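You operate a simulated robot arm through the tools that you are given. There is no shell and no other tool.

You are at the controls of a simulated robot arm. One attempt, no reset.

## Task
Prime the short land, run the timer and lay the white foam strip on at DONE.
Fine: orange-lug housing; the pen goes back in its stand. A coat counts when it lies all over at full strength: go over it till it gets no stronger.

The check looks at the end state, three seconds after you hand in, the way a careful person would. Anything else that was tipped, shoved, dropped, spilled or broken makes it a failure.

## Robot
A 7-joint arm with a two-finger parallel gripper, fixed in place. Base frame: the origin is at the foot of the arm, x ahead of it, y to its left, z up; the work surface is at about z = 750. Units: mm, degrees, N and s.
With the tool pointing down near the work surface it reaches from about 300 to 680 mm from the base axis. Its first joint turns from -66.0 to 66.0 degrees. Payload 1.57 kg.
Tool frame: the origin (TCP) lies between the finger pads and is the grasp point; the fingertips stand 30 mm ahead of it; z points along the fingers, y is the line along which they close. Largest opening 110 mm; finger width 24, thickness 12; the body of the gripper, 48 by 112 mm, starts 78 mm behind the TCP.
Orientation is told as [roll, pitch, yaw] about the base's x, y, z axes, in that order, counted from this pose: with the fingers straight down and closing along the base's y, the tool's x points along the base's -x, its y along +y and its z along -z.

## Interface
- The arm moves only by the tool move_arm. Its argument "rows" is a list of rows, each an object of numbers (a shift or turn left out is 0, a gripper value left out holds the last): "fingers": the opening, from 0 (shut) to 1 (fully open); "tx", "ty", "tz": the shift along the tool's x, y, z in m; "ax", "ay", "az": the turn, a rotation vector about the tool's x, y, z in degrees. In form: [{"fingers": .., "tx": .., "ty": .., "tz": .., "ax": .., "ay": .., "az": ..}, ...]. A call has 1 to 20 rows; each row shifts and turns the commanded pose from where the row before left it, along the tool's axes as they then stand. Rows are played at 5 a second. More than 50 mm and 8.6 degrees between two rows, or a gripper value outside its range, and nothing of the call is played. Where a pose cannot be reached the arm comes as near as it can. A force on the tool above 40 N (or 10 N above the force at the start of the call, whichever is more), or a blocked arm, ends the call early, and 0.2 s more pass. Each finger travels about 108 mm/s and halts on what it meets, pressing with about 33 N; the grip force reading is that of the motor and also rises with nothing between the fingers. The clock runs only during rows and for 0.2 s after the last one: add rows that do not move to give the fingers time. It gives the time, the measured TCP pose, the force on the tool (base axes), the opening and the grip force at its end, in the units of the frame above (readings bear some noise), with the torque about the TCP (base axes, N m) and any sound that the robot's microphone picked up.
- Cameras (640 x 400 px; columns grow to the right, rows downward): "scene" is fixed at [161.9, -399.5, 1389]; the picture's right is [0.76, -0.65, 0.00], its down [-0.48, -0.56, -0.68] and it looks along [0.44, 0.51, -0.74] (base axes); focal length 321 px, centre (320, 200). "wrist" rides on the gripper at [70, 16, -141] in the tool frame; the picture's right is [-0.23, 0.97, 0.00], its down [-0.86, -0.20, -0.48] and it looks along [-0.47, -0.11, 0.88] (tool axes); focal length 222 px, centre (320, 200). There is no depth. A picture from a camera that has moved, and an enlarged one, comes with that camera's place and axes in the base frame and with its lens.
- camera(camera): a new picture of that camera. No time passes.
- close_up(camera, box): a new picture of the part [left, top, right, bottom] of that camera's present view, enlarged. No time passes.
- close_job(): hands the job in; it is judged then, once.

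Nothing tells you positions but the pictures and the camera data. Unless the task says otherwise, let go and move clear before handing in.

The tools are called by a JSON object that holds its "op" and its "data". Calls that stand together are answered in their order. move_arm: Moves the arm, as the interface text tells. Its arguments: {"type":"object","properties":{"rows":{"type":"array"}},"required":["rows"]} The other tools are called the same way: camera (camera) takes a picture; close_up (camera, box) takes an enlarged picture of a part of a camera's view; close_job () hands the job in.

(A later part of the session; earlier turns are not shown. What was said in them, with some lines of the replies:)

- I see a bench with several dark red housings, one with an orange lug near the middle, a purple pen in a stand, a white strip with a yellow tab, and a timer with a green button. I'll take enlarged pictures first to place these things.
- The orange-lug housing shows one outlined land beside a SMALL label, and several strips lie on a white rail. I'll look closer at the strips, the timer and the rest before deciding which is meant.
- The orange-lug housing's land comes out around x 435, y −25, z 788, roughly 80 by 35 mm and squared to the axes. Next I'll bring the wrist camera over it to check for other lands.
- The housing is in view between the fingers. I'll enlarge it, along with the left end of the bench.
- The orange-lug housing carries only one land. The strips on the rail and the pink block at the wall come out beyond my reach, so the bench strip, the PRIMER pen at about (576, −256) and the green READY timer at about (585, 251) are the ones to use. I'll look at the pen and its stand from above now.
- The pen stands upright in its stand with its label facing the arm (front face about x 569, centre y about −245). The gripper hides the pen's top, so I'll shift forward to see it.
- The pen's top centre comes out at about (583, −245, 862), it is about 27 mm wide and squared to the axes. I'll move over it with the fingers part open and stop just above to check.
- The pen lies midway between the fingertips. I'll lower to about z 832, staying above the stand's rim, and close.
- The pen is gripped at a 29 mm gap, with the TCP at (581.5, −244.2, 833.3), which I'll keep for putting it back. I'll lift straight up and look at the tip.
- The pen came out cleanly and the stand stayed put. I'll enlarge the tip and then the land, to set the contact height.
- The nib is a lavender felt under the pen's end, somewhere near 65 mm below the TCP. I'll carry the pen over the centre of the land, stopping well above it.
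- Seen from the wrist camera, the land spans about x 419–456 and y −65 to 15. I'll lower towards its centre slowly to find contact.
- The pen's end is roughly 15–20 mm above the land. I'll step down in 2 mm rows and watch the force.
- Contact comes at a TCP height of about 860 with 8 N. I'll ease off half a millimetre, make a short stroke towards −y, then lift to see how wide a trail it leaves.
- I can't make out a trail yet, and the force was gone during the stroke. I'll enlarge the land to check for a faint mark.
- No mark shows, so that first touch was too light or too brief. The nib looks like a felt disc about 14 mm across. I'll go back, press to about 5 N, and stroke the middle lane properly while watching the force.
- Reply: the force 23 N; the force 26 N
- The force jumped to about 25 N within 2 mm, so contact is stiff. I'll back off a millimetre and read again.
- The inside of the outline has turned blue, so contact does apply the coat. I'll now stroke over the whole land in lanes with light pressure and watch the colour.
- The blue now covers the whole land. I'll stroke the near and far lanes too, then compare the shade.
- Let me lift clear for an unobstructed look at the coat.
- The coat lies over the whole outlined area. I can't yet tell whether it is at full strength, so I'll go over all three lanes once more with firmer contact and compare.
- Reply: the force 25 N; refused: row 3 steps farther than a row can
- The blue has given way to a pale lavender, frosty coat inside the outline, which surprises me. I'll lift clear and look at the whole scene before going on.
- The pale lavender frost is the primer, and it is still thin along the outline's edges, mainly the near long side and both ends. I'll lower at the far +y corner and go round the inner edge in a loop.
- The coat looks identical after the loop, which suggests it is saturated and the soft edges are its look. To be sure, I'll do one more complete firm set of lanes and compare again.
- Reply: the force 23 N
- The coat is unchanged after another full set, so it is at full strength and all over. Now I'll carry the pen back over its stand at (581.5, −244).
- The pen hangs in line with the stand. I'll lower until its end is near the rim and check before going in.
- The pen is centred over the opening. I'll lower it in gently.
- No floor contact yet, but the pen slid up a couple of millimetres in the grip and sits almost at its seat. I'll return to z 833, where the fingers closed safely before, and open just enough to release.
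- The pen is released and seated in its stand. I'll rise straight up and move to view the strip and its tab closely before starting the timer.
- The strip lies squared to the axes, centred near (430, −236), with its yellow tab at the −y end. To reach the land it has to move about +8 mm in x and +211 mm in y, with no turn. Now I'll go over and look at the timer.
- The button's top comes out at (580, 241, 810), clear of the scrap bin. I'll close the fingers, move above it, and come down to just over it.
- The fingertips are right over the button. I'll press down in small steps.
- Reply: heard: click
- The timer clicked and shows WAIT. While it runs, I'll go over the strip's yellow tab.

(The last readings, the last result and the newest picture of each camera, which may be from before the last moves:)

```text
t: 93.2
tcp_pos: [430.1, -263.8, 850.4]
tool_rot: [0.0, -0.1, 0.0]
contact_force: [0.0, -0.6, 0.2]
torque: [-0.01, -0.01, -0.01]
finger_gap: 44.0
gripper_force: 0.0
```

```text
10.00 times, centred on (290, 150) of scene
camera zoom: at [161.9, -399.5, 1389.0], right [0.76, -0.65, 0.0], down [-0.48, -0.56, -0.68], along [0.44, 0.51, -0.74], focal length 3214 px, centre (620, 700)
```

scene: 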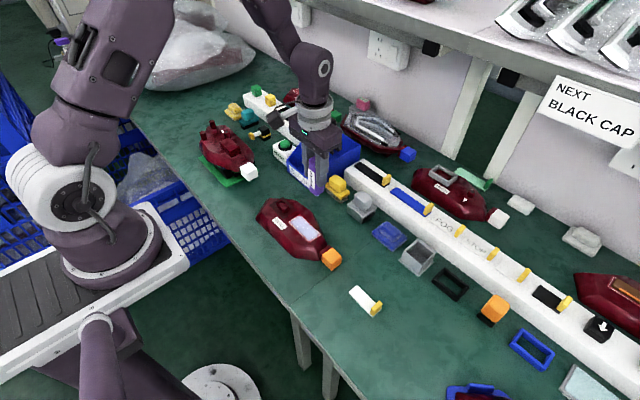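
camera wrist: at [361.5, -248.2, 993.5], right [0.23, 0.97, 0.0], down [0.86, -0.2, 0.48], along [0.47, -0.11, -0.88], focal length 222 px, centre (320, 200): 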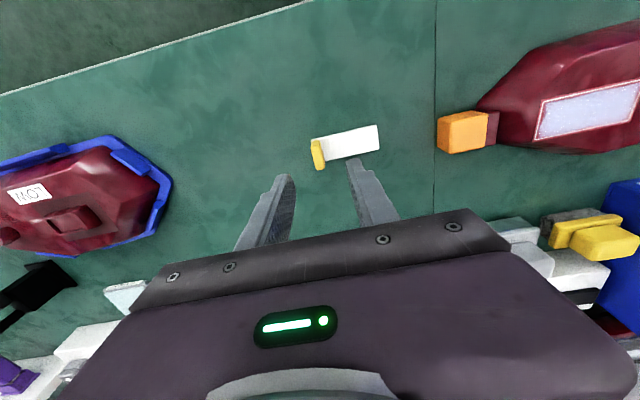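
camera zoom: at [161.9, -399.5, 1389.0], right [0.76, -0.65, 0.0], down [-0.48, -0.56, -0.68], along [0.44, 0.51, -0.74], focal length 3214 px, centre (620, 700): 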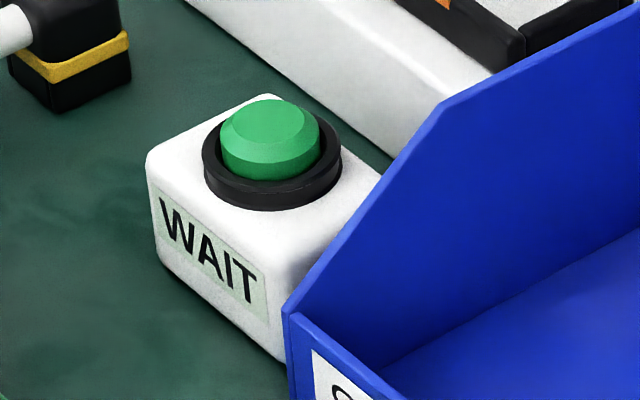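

The tab is centred near (429, −265.5) and the timer still shows WAIT. I'll lower until the fingertips are just above the strip's surface, then check before closing.

{"op": "move_arm", "data": {"rows": [{"tz": 0.025, "ty": -0.0017, "tx": 0.0005}, {"tz": 0.02}, {"tz": 0.014}, {}, {}]}}

{"op": "close_up", "data": {"camera": "scene", "box": [340, 270, 400, 325]}}

{"op": "close_up", "data": {"camera": "wrist", "box": [270, 130, 370, 220]}}

{"op": "close_up", "data": {"camera": "scene", "box": [270, 130, 310, 170]}}

```text
t: 94.4
tcp_pos: [429.7, -265.3, 792.2]
tool_rot: [0.0, 0.1, 0.0]
contact_force: [-0.2, 0.3, -0.2]
torque: [0.05, 0.02, 0.03]
finger_gap: 43.6
gripper_force: 0.1
```

```text
7.27 times, centred on (370, 298) of scene
camera zoom: at [161.9, -399.5, 1389.0], right [0.76, -0.65, 0.0], down [-0.48, -0.56, -0.68], along [0.44, 0.51, -0.74], focal length 2338 px, centre (-44, -509)
```

zoom: 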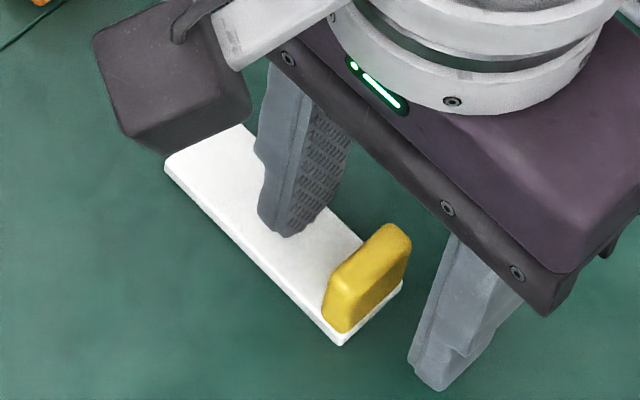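

```text
4.44 times, centred on (320, 175) of wrist
camera zoom: at [360.6, -249.5, 934.0], right [0.23, 0.97, 0.0], down [0.86, -0.2, 0.48], along [0.47, -0.11, -0.88], focal length 987 px, centre (320, 311)
```

zoom: 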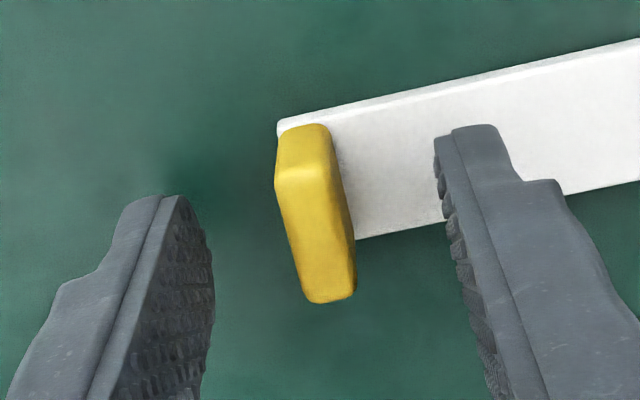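

```text
10.00 times, centred on (290, 150) of scene
camera zoom: at [161.9, -399.5, 1389.0], right [0.76, -0.65, 0.0], down [-0.48, -0.56, -0.68], along [0.44, 0.51, -0.74], focal length 3214 px, centre (620, 700)
```

zoom: 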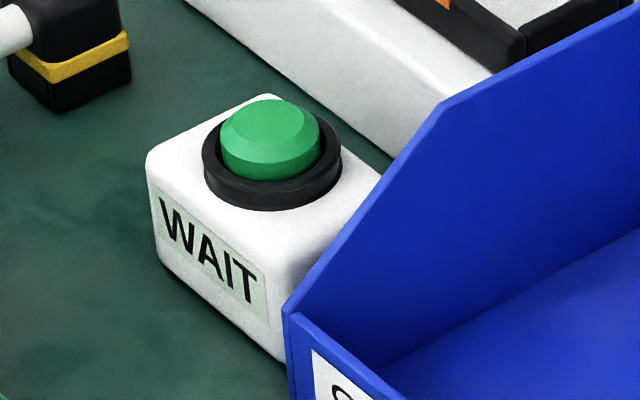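

The tab is between the fingers. I'll go down 3 mm more and close on it.

{"op": "move_arm", "data": {"rows": [{"tz": 0.003}, {}, {"fingers": 0.25}, {"fingers": 0.15}, {"fingers": 0.08}, {"fingers": 0.04}, {}, {}]}}

{"op": "close_up", "data": {"camera": "scene", "box": [340, 270, 400, 325]}}

{"op": "close_up", "data": {"camera": "wrist", "box": [270, 130, 370, 220]}}

{"op": "close_up", "data": {"camera": "scene", "box": [270, 130, 310, 170]}}

```text
t: 96.2
tcp_pos: [429.5, -265.3, 788.0]
tool_rot: [-0.1, 0.0, 0.1]
contact_force: [0.3, 0.0, -0.6]
torque: [0.0, -0.01, -0.04]
finger_gap: 8.4
gripper_force: 27.8
```

```text
7.27 times, centred on (370, 298) of scene
camera zoom: at [161.9, -399.5, 1389.0], right [0.76, -0.65, 0.0], down [-0.48, -0.56, -0.68], along [0.44, 0.51, -0.74], focal length 2338 px, centre (-44, -509)
```

zoom: 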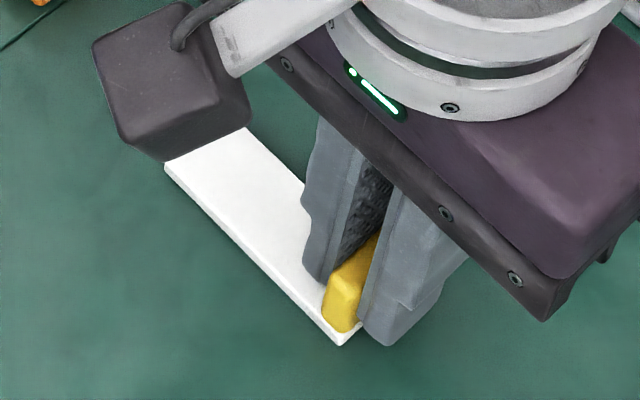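

```text
4.44 times, centred on (320, 175) of wrist
camera zoom: at [360.6, -249.5, 931.2], right [0.23, 0.97, 0.0], down [0.86, -0.2, 0.48], along [0.47, -0.11, -0.88], focal length 987 px, centre (320, 311)
```

zoom: 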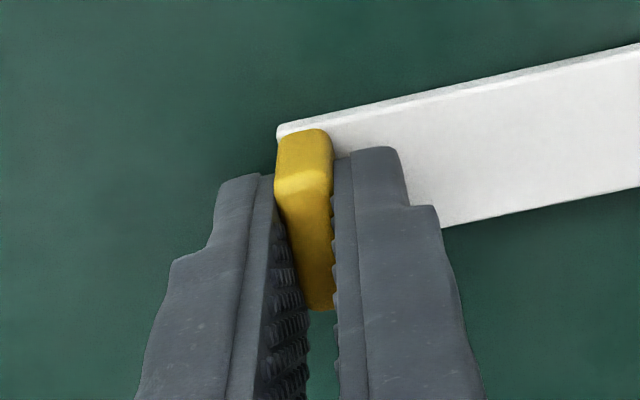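

```text
10.00 times, centred on (290, 150) of scene
camera zoom: at [161.9, -399.5, 1389.0], right [0.76, -0.65, 0.0], down [-0.48, -0.56, -0.68], along [0.44, 0.51, -0.74], focal length 3214 px, centre (620, 700)
```

zoom: 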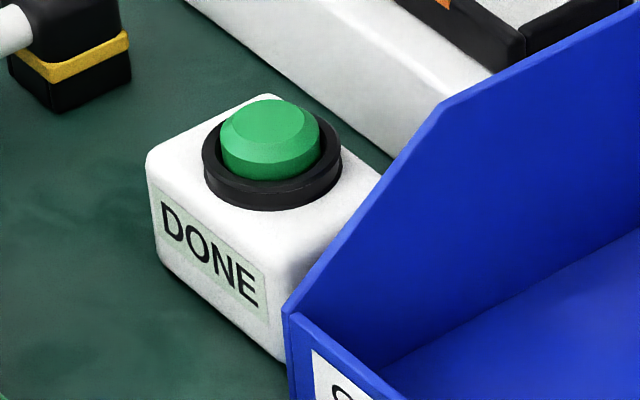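

The tab is gripped and the timer already reads DONE. I'll lift and carry the strip straight over the land now.

{"op": "move_arm", "data": {"rows": [{"tz": -0.02, "fingers": 0.02}, {"tz": -0.045}, {"tx": -0.002, "ty": 0.044}, {"tx": -0.002, "ty": 0.044}, {"tx": -0.002, "ty": 0.044}, {"tx": -0.001, "ty": 0.044}, {"tx": -0.001, "ty": 0.035}, {}, {}]}}

{"op": "camera", "data": {"camera": "wrist"}}

{"op": "close_up", "data": {"camera": "wrist", "box": [270, 120, 410, 220]}}

{"op": "close_up", "data": {"camera": "scene", "box": [270, 190, 350, 260]}}

{"op": "close_up", "data": {"camera": "scene", "box": [270, 130, 310, 170]}}

```text
t: 98.2
tcp_pos: [438.8, -54.6, 854.2]
tool_rot: [-0.1, 0.0, 0.0]
contact_force: [0.0, 0.1, -0.3]
torque: [-0.01, -0.01, -0.02]
finger_gap: 8.5
gripper_force: 27.5
```

```text
taken
camera wrist: at [369.3, -38.7, 996.1], right [0.23, 0.97, 0.0], down [0.85, -0.2, 0.48], along [0.47, -0.11, -0.88], focal length 222 px, centre (320, 200)
```

wrist: 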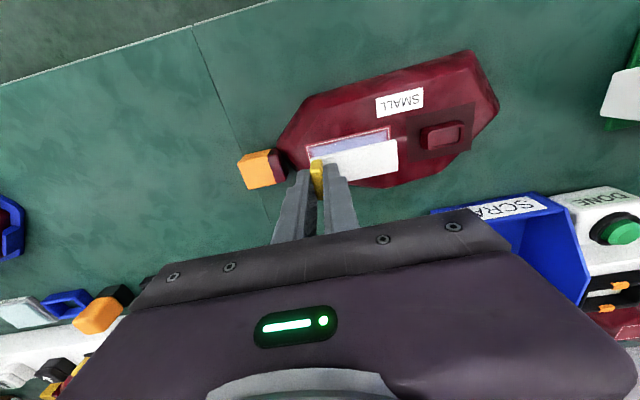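

```text
4.00 times, centred on (340, 170) of wrist
camera zoom: at [369.3, -38.7, 996.1], right [0.23, 0.97, 0.0], down [0.85, -0.2, 0.48], along [0.47, -0.11, -0.88], focal length 888 px, centre (240, 320)
```

zoom: 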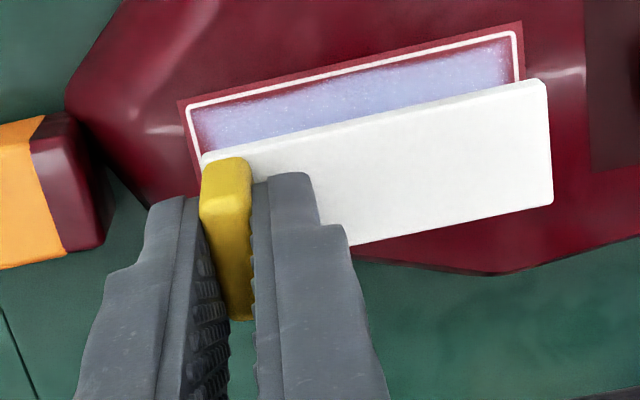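

```text
5.71 times, centred on (310, 225) of scene
camera zoom: at [161.9, -399.4, 1389.0], right [0.76, -0.65, 0.0], down [-0.48, -0.56, -0.68], along [0.44, 0.51, -0.74], focal length 1837 px, centre (377, 57)
```

zoom: 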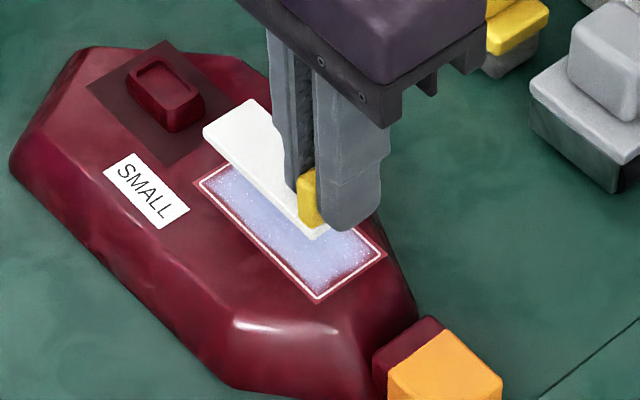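

```text
10.00 times, centred on (290, 150) of scene
camera zoom: at [161.9, -399.4, 1389.0], right [0.76, -0.65, 0.0], down [-0.48, -0.56, -0.68], along [0.44, 0.51, -0.74], focal length 3214 px, centre (620, 700)
```

zoom: 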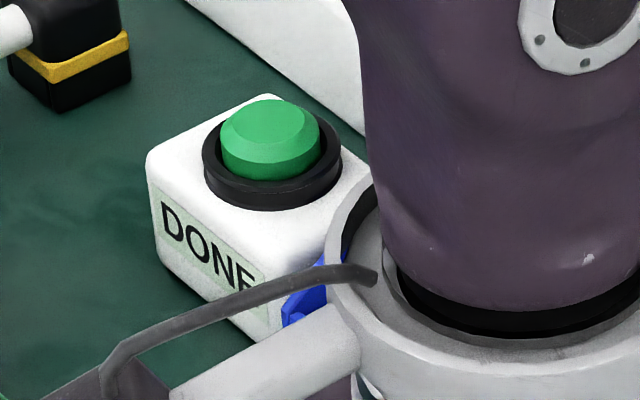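

The carried strip is centred at about (437.6, −25) against the land's (438.6, −25), squared to it. I'll shift 1 mm and lower it.

{"op": "move_arm", "data": {"rows": [{"tz": 0.012, "tx": -0.001}, {"tz": 0.012}, {"tz": 0.002}, {}]}}

{"op": "close_up", "data": {"camera": "scene", "box": [270, 190, 350, 260]}}

{"op": "close_up", "data": {"camera": "wrist", "box": [270, 120, 410, 220]}}

```text
t: 99.2
tcp_pos: [439.1, -54.6, 827.4]
tool_rot: [0.0, -0.1, 0.0]
contact_force: [0.6, -0.7, -0.5]
torque: [-0.04, 0.02, -0.01]
finger_gap: 8.4
gripper_force: 27.3
```

```text
5.71 times, centred on (310, 225) of scene
camera zoom: at [161.9, -399.5, 1389.0], right [0.76, -0.65, 0.0], down [-0.48, -0.56, -0.68], along [0.44, 0.51, -0.74], focal length 1837 px, centre (377, 57)
```

zoom: 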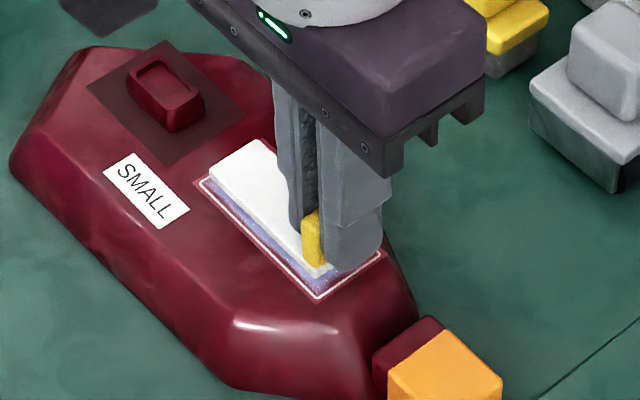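

```text
4.00 times, centred on (340, 170) of wrist
camera zoom: at [370.2, -39.0, 970.0], right [0.23, 0.97, 0.0], down [0.86, -0.2, 0.48], along [0.47, -0.11, -0.88], focal length 888 px, centre (240, 320)
```

zoom: 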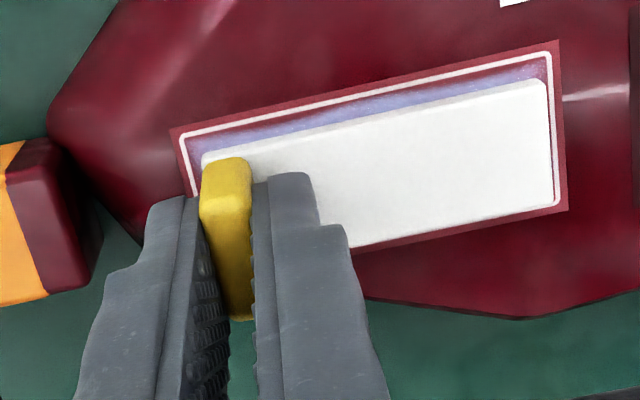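

It is well centred and a few millimetres above the land. I'll lower in 1 mm steps to contact.

{"op": "move_arm", "data": {"rows": [{"tz": 0.001}, {"tz": 0.001}, {}]}}

{"op": "move_arm", "data": {"rows": [{"tz": 0.001}, {}]}}

```text
t: 100.0
tcp_pos: [438.6, -54.3, 825.2]
tool_rot: [0.0, 0.0, 0.0]
contact_force: [0.4, 0.0, 0.8]
torque: [0.01, 0.02, -0.01]
finger_gap: 8.5
gripper_force: 26.9
```

```text
t: 100.6
tcp_pos: [439.2, -54.8, 825.2]
tool_rot: [0.0, 0.0, -0.1]
contact_force: [0.8, 0.2, 5.1]
torque: [0.06, 0.03, 0.03]
finger_gap: 8.3
gripper_force: 27.0
```

{"op": "move_arm", "data": {"rows": [{"tz": 0.0006}, {}, {}]}}

{"op": "close_up", "data": {"camera": "wrist", "box": [270, 120, 410, 220]}}

{"op": "close_up", "data": {"camera": "scene", "box": [270, 190, 350, 260]}}

```text
t: 101.4
tcp_pos: [439.6, -55.5, 823.4]
tool_rot: [0.1, 0.0, 0.0]
contact_force: [-0.7, -2.4, 22.6]
torque: [0.2, 0.1, 0.04]
finger_gap: 8.5
gripper_force: 27.2
```

```text
4.00 times, centred on (340, 170) of wrist
camera zoom: at [369.9, -39.1, 966.6], right [0.23, 0.97, 0.0], down [0.85, -0.2, 0.48], along [0.47, -0.11, -0.88], focal length 888 px, centre (240, 320)
```

zoom: 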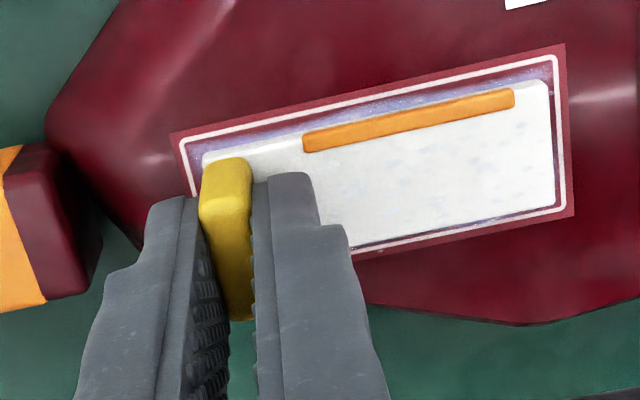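

```text
5.71 times, centred on (310, 225) of scene
camera zoom: at [161.6, -399.5, 1389.1], right [0.76, -0.65, 0.0], down [-0.48, -0.56, -0.68], along [0.44, 0.51, -0.74], focal length 1837 px, centre (377, 57)
```

zoom: 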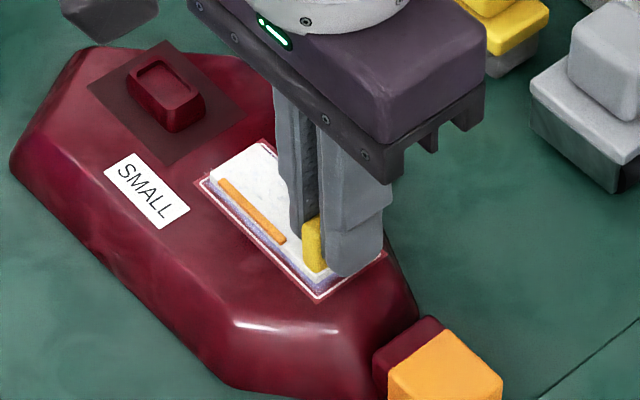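

The strip is down within the outline with about 20 N on it, and an orange bar has appeared on its surface. I'll ease the pressure, open the fingers and rise straight up.

{"op": "move_arm", "data": {"rows": [{"tz": -0.0006}, {}, {"fingers": 0.12}, {"fingers": 0.25}, {}, {}]}}

{"op": "close_up", "data": {"camera": "scene", "box": [270, 190, 350, 260]}}

```text
t: 102.8
tcp_pos: [439.0, -54.4, 824.2]
tool_rot: [0.0, 0.0, 0.1]
contact_force: [0.1, -0.3, 0.1]
torque: [0.01, -0.04, 0.02]
finger_gap: 27.6
gripper_force: 0.0
```

```text
5.71 times, centred on (310, 225) of scene
camera zoom: at [161.9, -399.5, 1389.0], right [0.76, -0.65, 0.0], down [-0.48, -0.56, -0.68], along [0.44, 0.51, -0.74], focal length 1837 px, centre (377, 57)
```

zoom: 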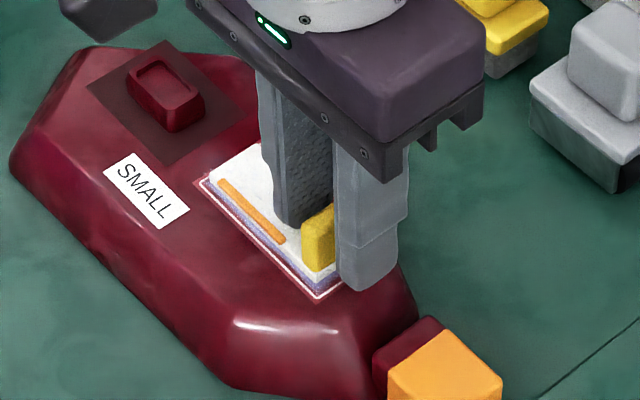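

{"op": "move_arm", "data": {"rows": [{"tz": -0.02}, {"tz": -0.04}, {"tz": -0.045}, {"tx": 0.04, "tz": -0.02}, {"tx": 0.04}, {"tx": 0.02}, {}, {}]}}

{"op": "camera", "data": {"camera": "scene"}}

{"op": "close_up", "data": {"camera": "scene", "box": [280, 200, 344, 250]}}

{"op": "camera", "data": {"camera": "wrist"}}

{"op": "close_up", "data": {"camera": "wrist", "box": [280, 140, 400, 220]}}

{"op": "close_up", "data": {"camera": "scene", "box": [270, 130, 310, 170]}}

{"op": "close_up", "data": {"camera": "scene", "box": [385, 200, 449, 280]}}

{"op": "close_up", "data": {"camera": "scene", "box": [560, 250, 640, 330]}}

```text
t: 104.6
tcp_pos: [338.0, -54.8, 948.1]
tool_rot: [0.0, 0.1, -0.1]
contact_force: [-0.7, 0.3, -0.2]
torque: [0.01, 0.01, -0.02]
finger_gap: 27.3
gripper_force: 0.0
```

```text
taken
```

scene: 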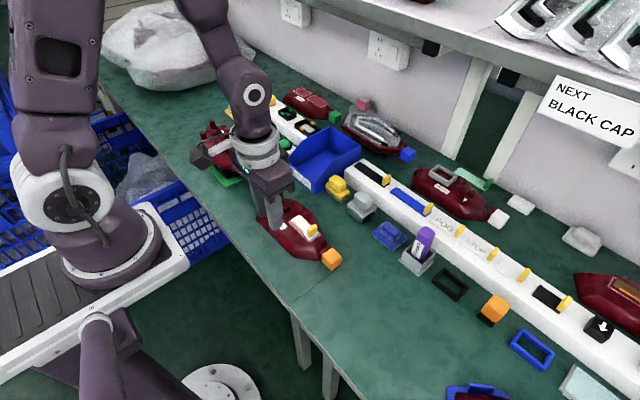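

```text
8.00 times, centred on (312, 225) of scene
camera zoom: at [161.9, -399.5, 1389.0], right [0.76, -0.65, 0.0], down [-0.48, -0.56, -0.68], along [0.44, 0.51, -0.74], focal length 2571 px, centre (384, 0)
```

zoom: 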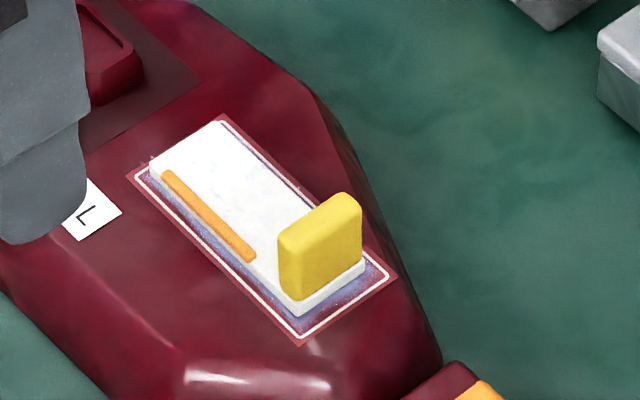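

```text
taken
camera wrist: at [269.7, -39.1, 1091.5], right [0.23, 0.97, 0.0], down [0.85, -0.2, 0.48], along [0.47, -0.11, -0.88], focal length 222 px, centre (320, 200)
```

wrist: 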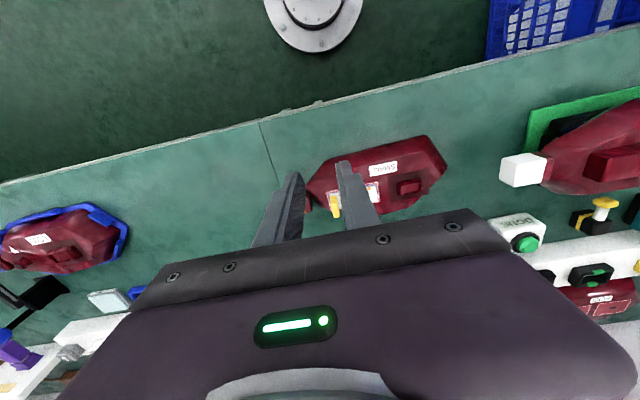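

```text
5.00 times, centred on (340, 180) of wrist
camera zoom: at [269.7, -39.1, 1091.5], right [0.23, 0.97, 0.0], down [0.85, -0.2, 0.48], along [0.47, -0.11, -0.88], focal length 1111 px, centre (220, 300)
```

zoom: 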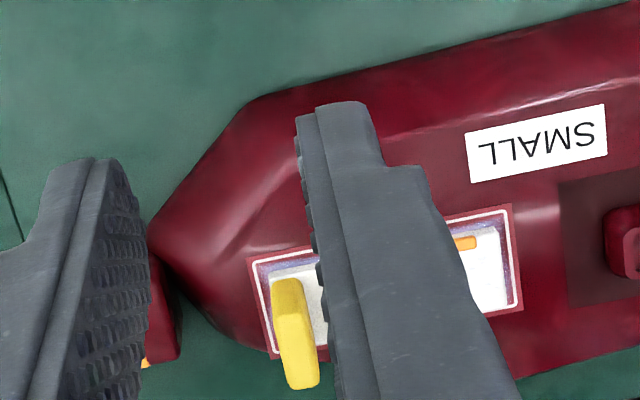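

```text
10.00 times, centred on (290, 150) of scene
camera zoom: at [161.9, -399.5, 1389.0], right [0.76, -0.65, 0.0], down [-0.48, -0.56, -0.68], along [0.44, 0.51, -0.74], focal length 3214 px, centre (620, 700)
```

zoom: 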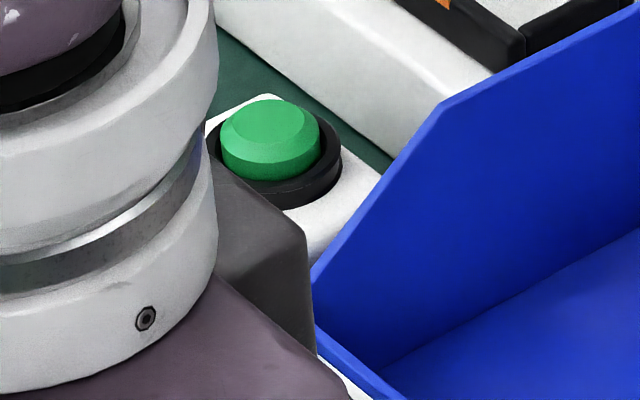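

```text
5.00 times, centred on (417, 240) of scene
camera zoom: at [161.9, -399.5, 1389.0], right [0.76, -0.65, 0.0], down [-0.48, -0.56, -0.68], along [0.44, 0.51, -0.74], focal length 1607 px, centre (-165, 0)
```

zoom: 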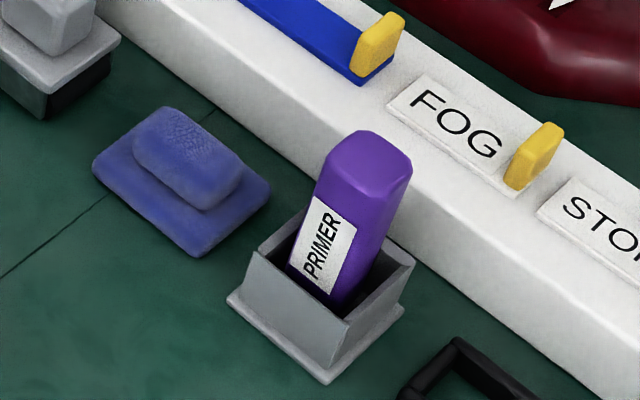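

```text
5.00 times, centred on (600, 290) of scene
camera zoom: at [161.9, -399.5, 1389.0], right [0.76, -0.65, 0.0], down [-0.48, -0.56, -0.68], along [0.44, 0.51, -0.74], focal length 1607 px, centre (-1080, -250)
```

zoom: 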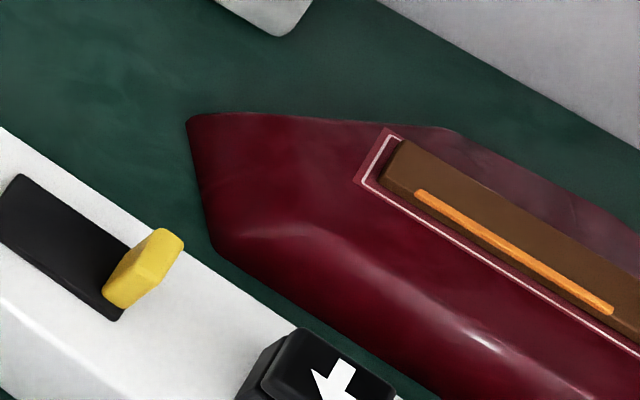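

The strip sits flat within the outline, and its orange bar matches the finished housing at the far right. The pen is back in its stand. I'll move the arm aside for one last look before handing in.

{"op": "move_arm", "data": {"rows": [{"tz": -0.04}, {"tz": -0.04}, {"ty": -0.045}, {"ty": -0.045}, {"ty": -0.045}, {}, {}]}}

{"op": "camera", "data": {"camera": "scene"}}

{"op": "close_up", "data": {"camera": "scene", "box": [240, 190, 350, 275]}}

{"op": "close_up", "data": {"camera": "scene", "box": [230, 100, 350, 190]}}

{"op": "close_up", "data": {"camera": "wrist", "box": [320, 100, 520, 240]}}

```text
t: 106.2
tcp_pos: [337.9, -190.3, 1030.7]
tool_rot: [0.0, 0.0, 0.1]
contact_force: [0.3, -0.9, -0.3]
torque: [-0.01, 0.01, -0.02]
finger_gap: 27.5
gripper_force: 0.1
```

```text
taken
```

scene: 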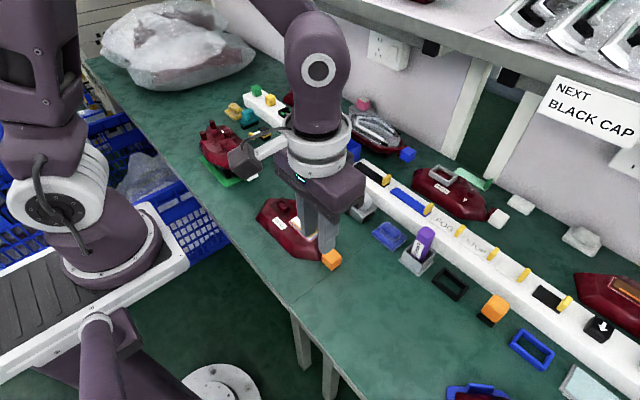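

```text
4.71 times, centred on (295, 232) of scene
camera zoom: at [161.9, -399.5, 1389.0], right [0.76, -0.65, 0.0], down [-0.48, -0.56, -0.68], along [0.44, 0.51, -0.74], focal length 1512 px, centre (438, 47)
```

zoom: 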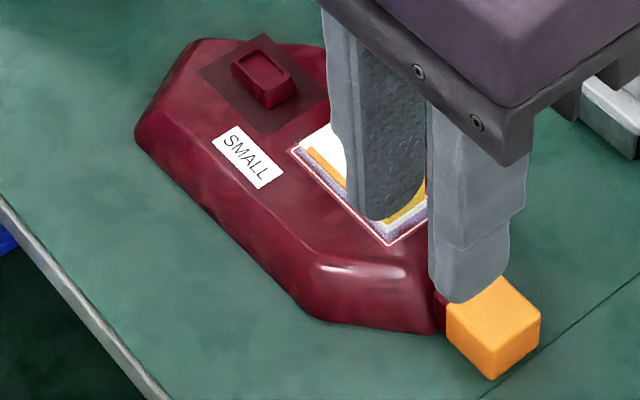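

```text
4.44 times, centred on (290, 145) of scene
camera zoom: at [161.9, -399.5, 1389.0], right [0.76, -0.65, 0.0], down [-0.48, -0.56, -0.68], along [0.44, 0.51, -0.74], focal length 1428 px, centre (453, 444)
```

zoom: 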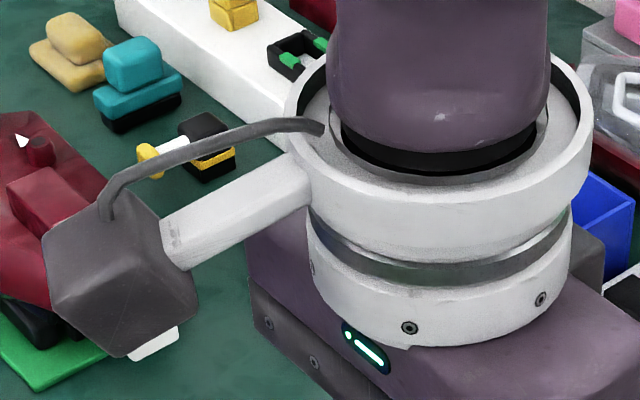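

```text
2.86 times, centred on (420, 170) of wrist
camera zoom: at [269.3, -175.7, 1172.8], right [0.23, 0.97, 0.0], down [0.86, -0.2, 0.48], along [0.47, -0.11, -0.88], focal length 635 px, centre (34, 286)
```

zoom: 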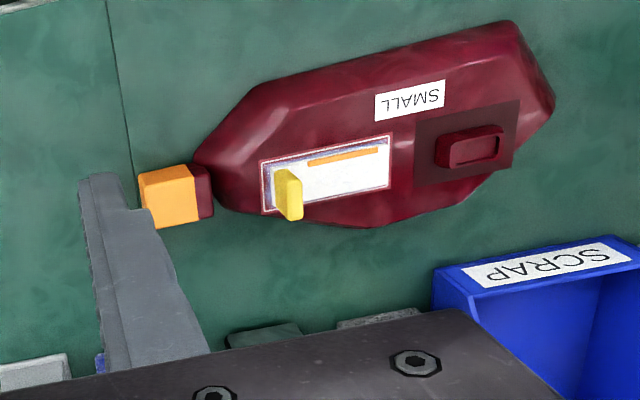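

The strip lies squared within the primed outline on the orange-lug housing, the pen is in its stand, and the arm is clear with nothing else disturbed that I can see. I'm handing the job in.

{"op": "close_job", "data": {}}

```text
The job is handed in.
```

I primed the land on the orange-lug housing, ran the timer, and laid the white foam strip on the land after the timer read DONE. The job is handed in, but no result came back, so I don't know if it passed.

- **Primer:** I kept going over the land until two more rounds made no visible difference. The coat first looked blue, then turned pale lavender and stayed that way. It looked slightly soft along the outline's edges, and more passes didn't change that. I took that as its normal look at full strength.
- **Short land:** I could only see one outlined land on that housing, so I treated it as the short one.
- **Strip:** I used the loose white strip with the yellow tab from the bench. A similar plain white strip on the rail was out of reach. The strip sits inside the outline, squared to it. After I pressed it down, an orange bar showed on it, like the one on the finished housing at the far right.
- **Timer:** I ran the white READY box with the green button. It read DONE just as I gripped the strip, which touched down about 4 seconds later.
- **Pen and bench:** The pen is back in its stand, and I saw nothing else moved or tipped. In the last picture the arm hid the timer, so I couldn't check it one more time.
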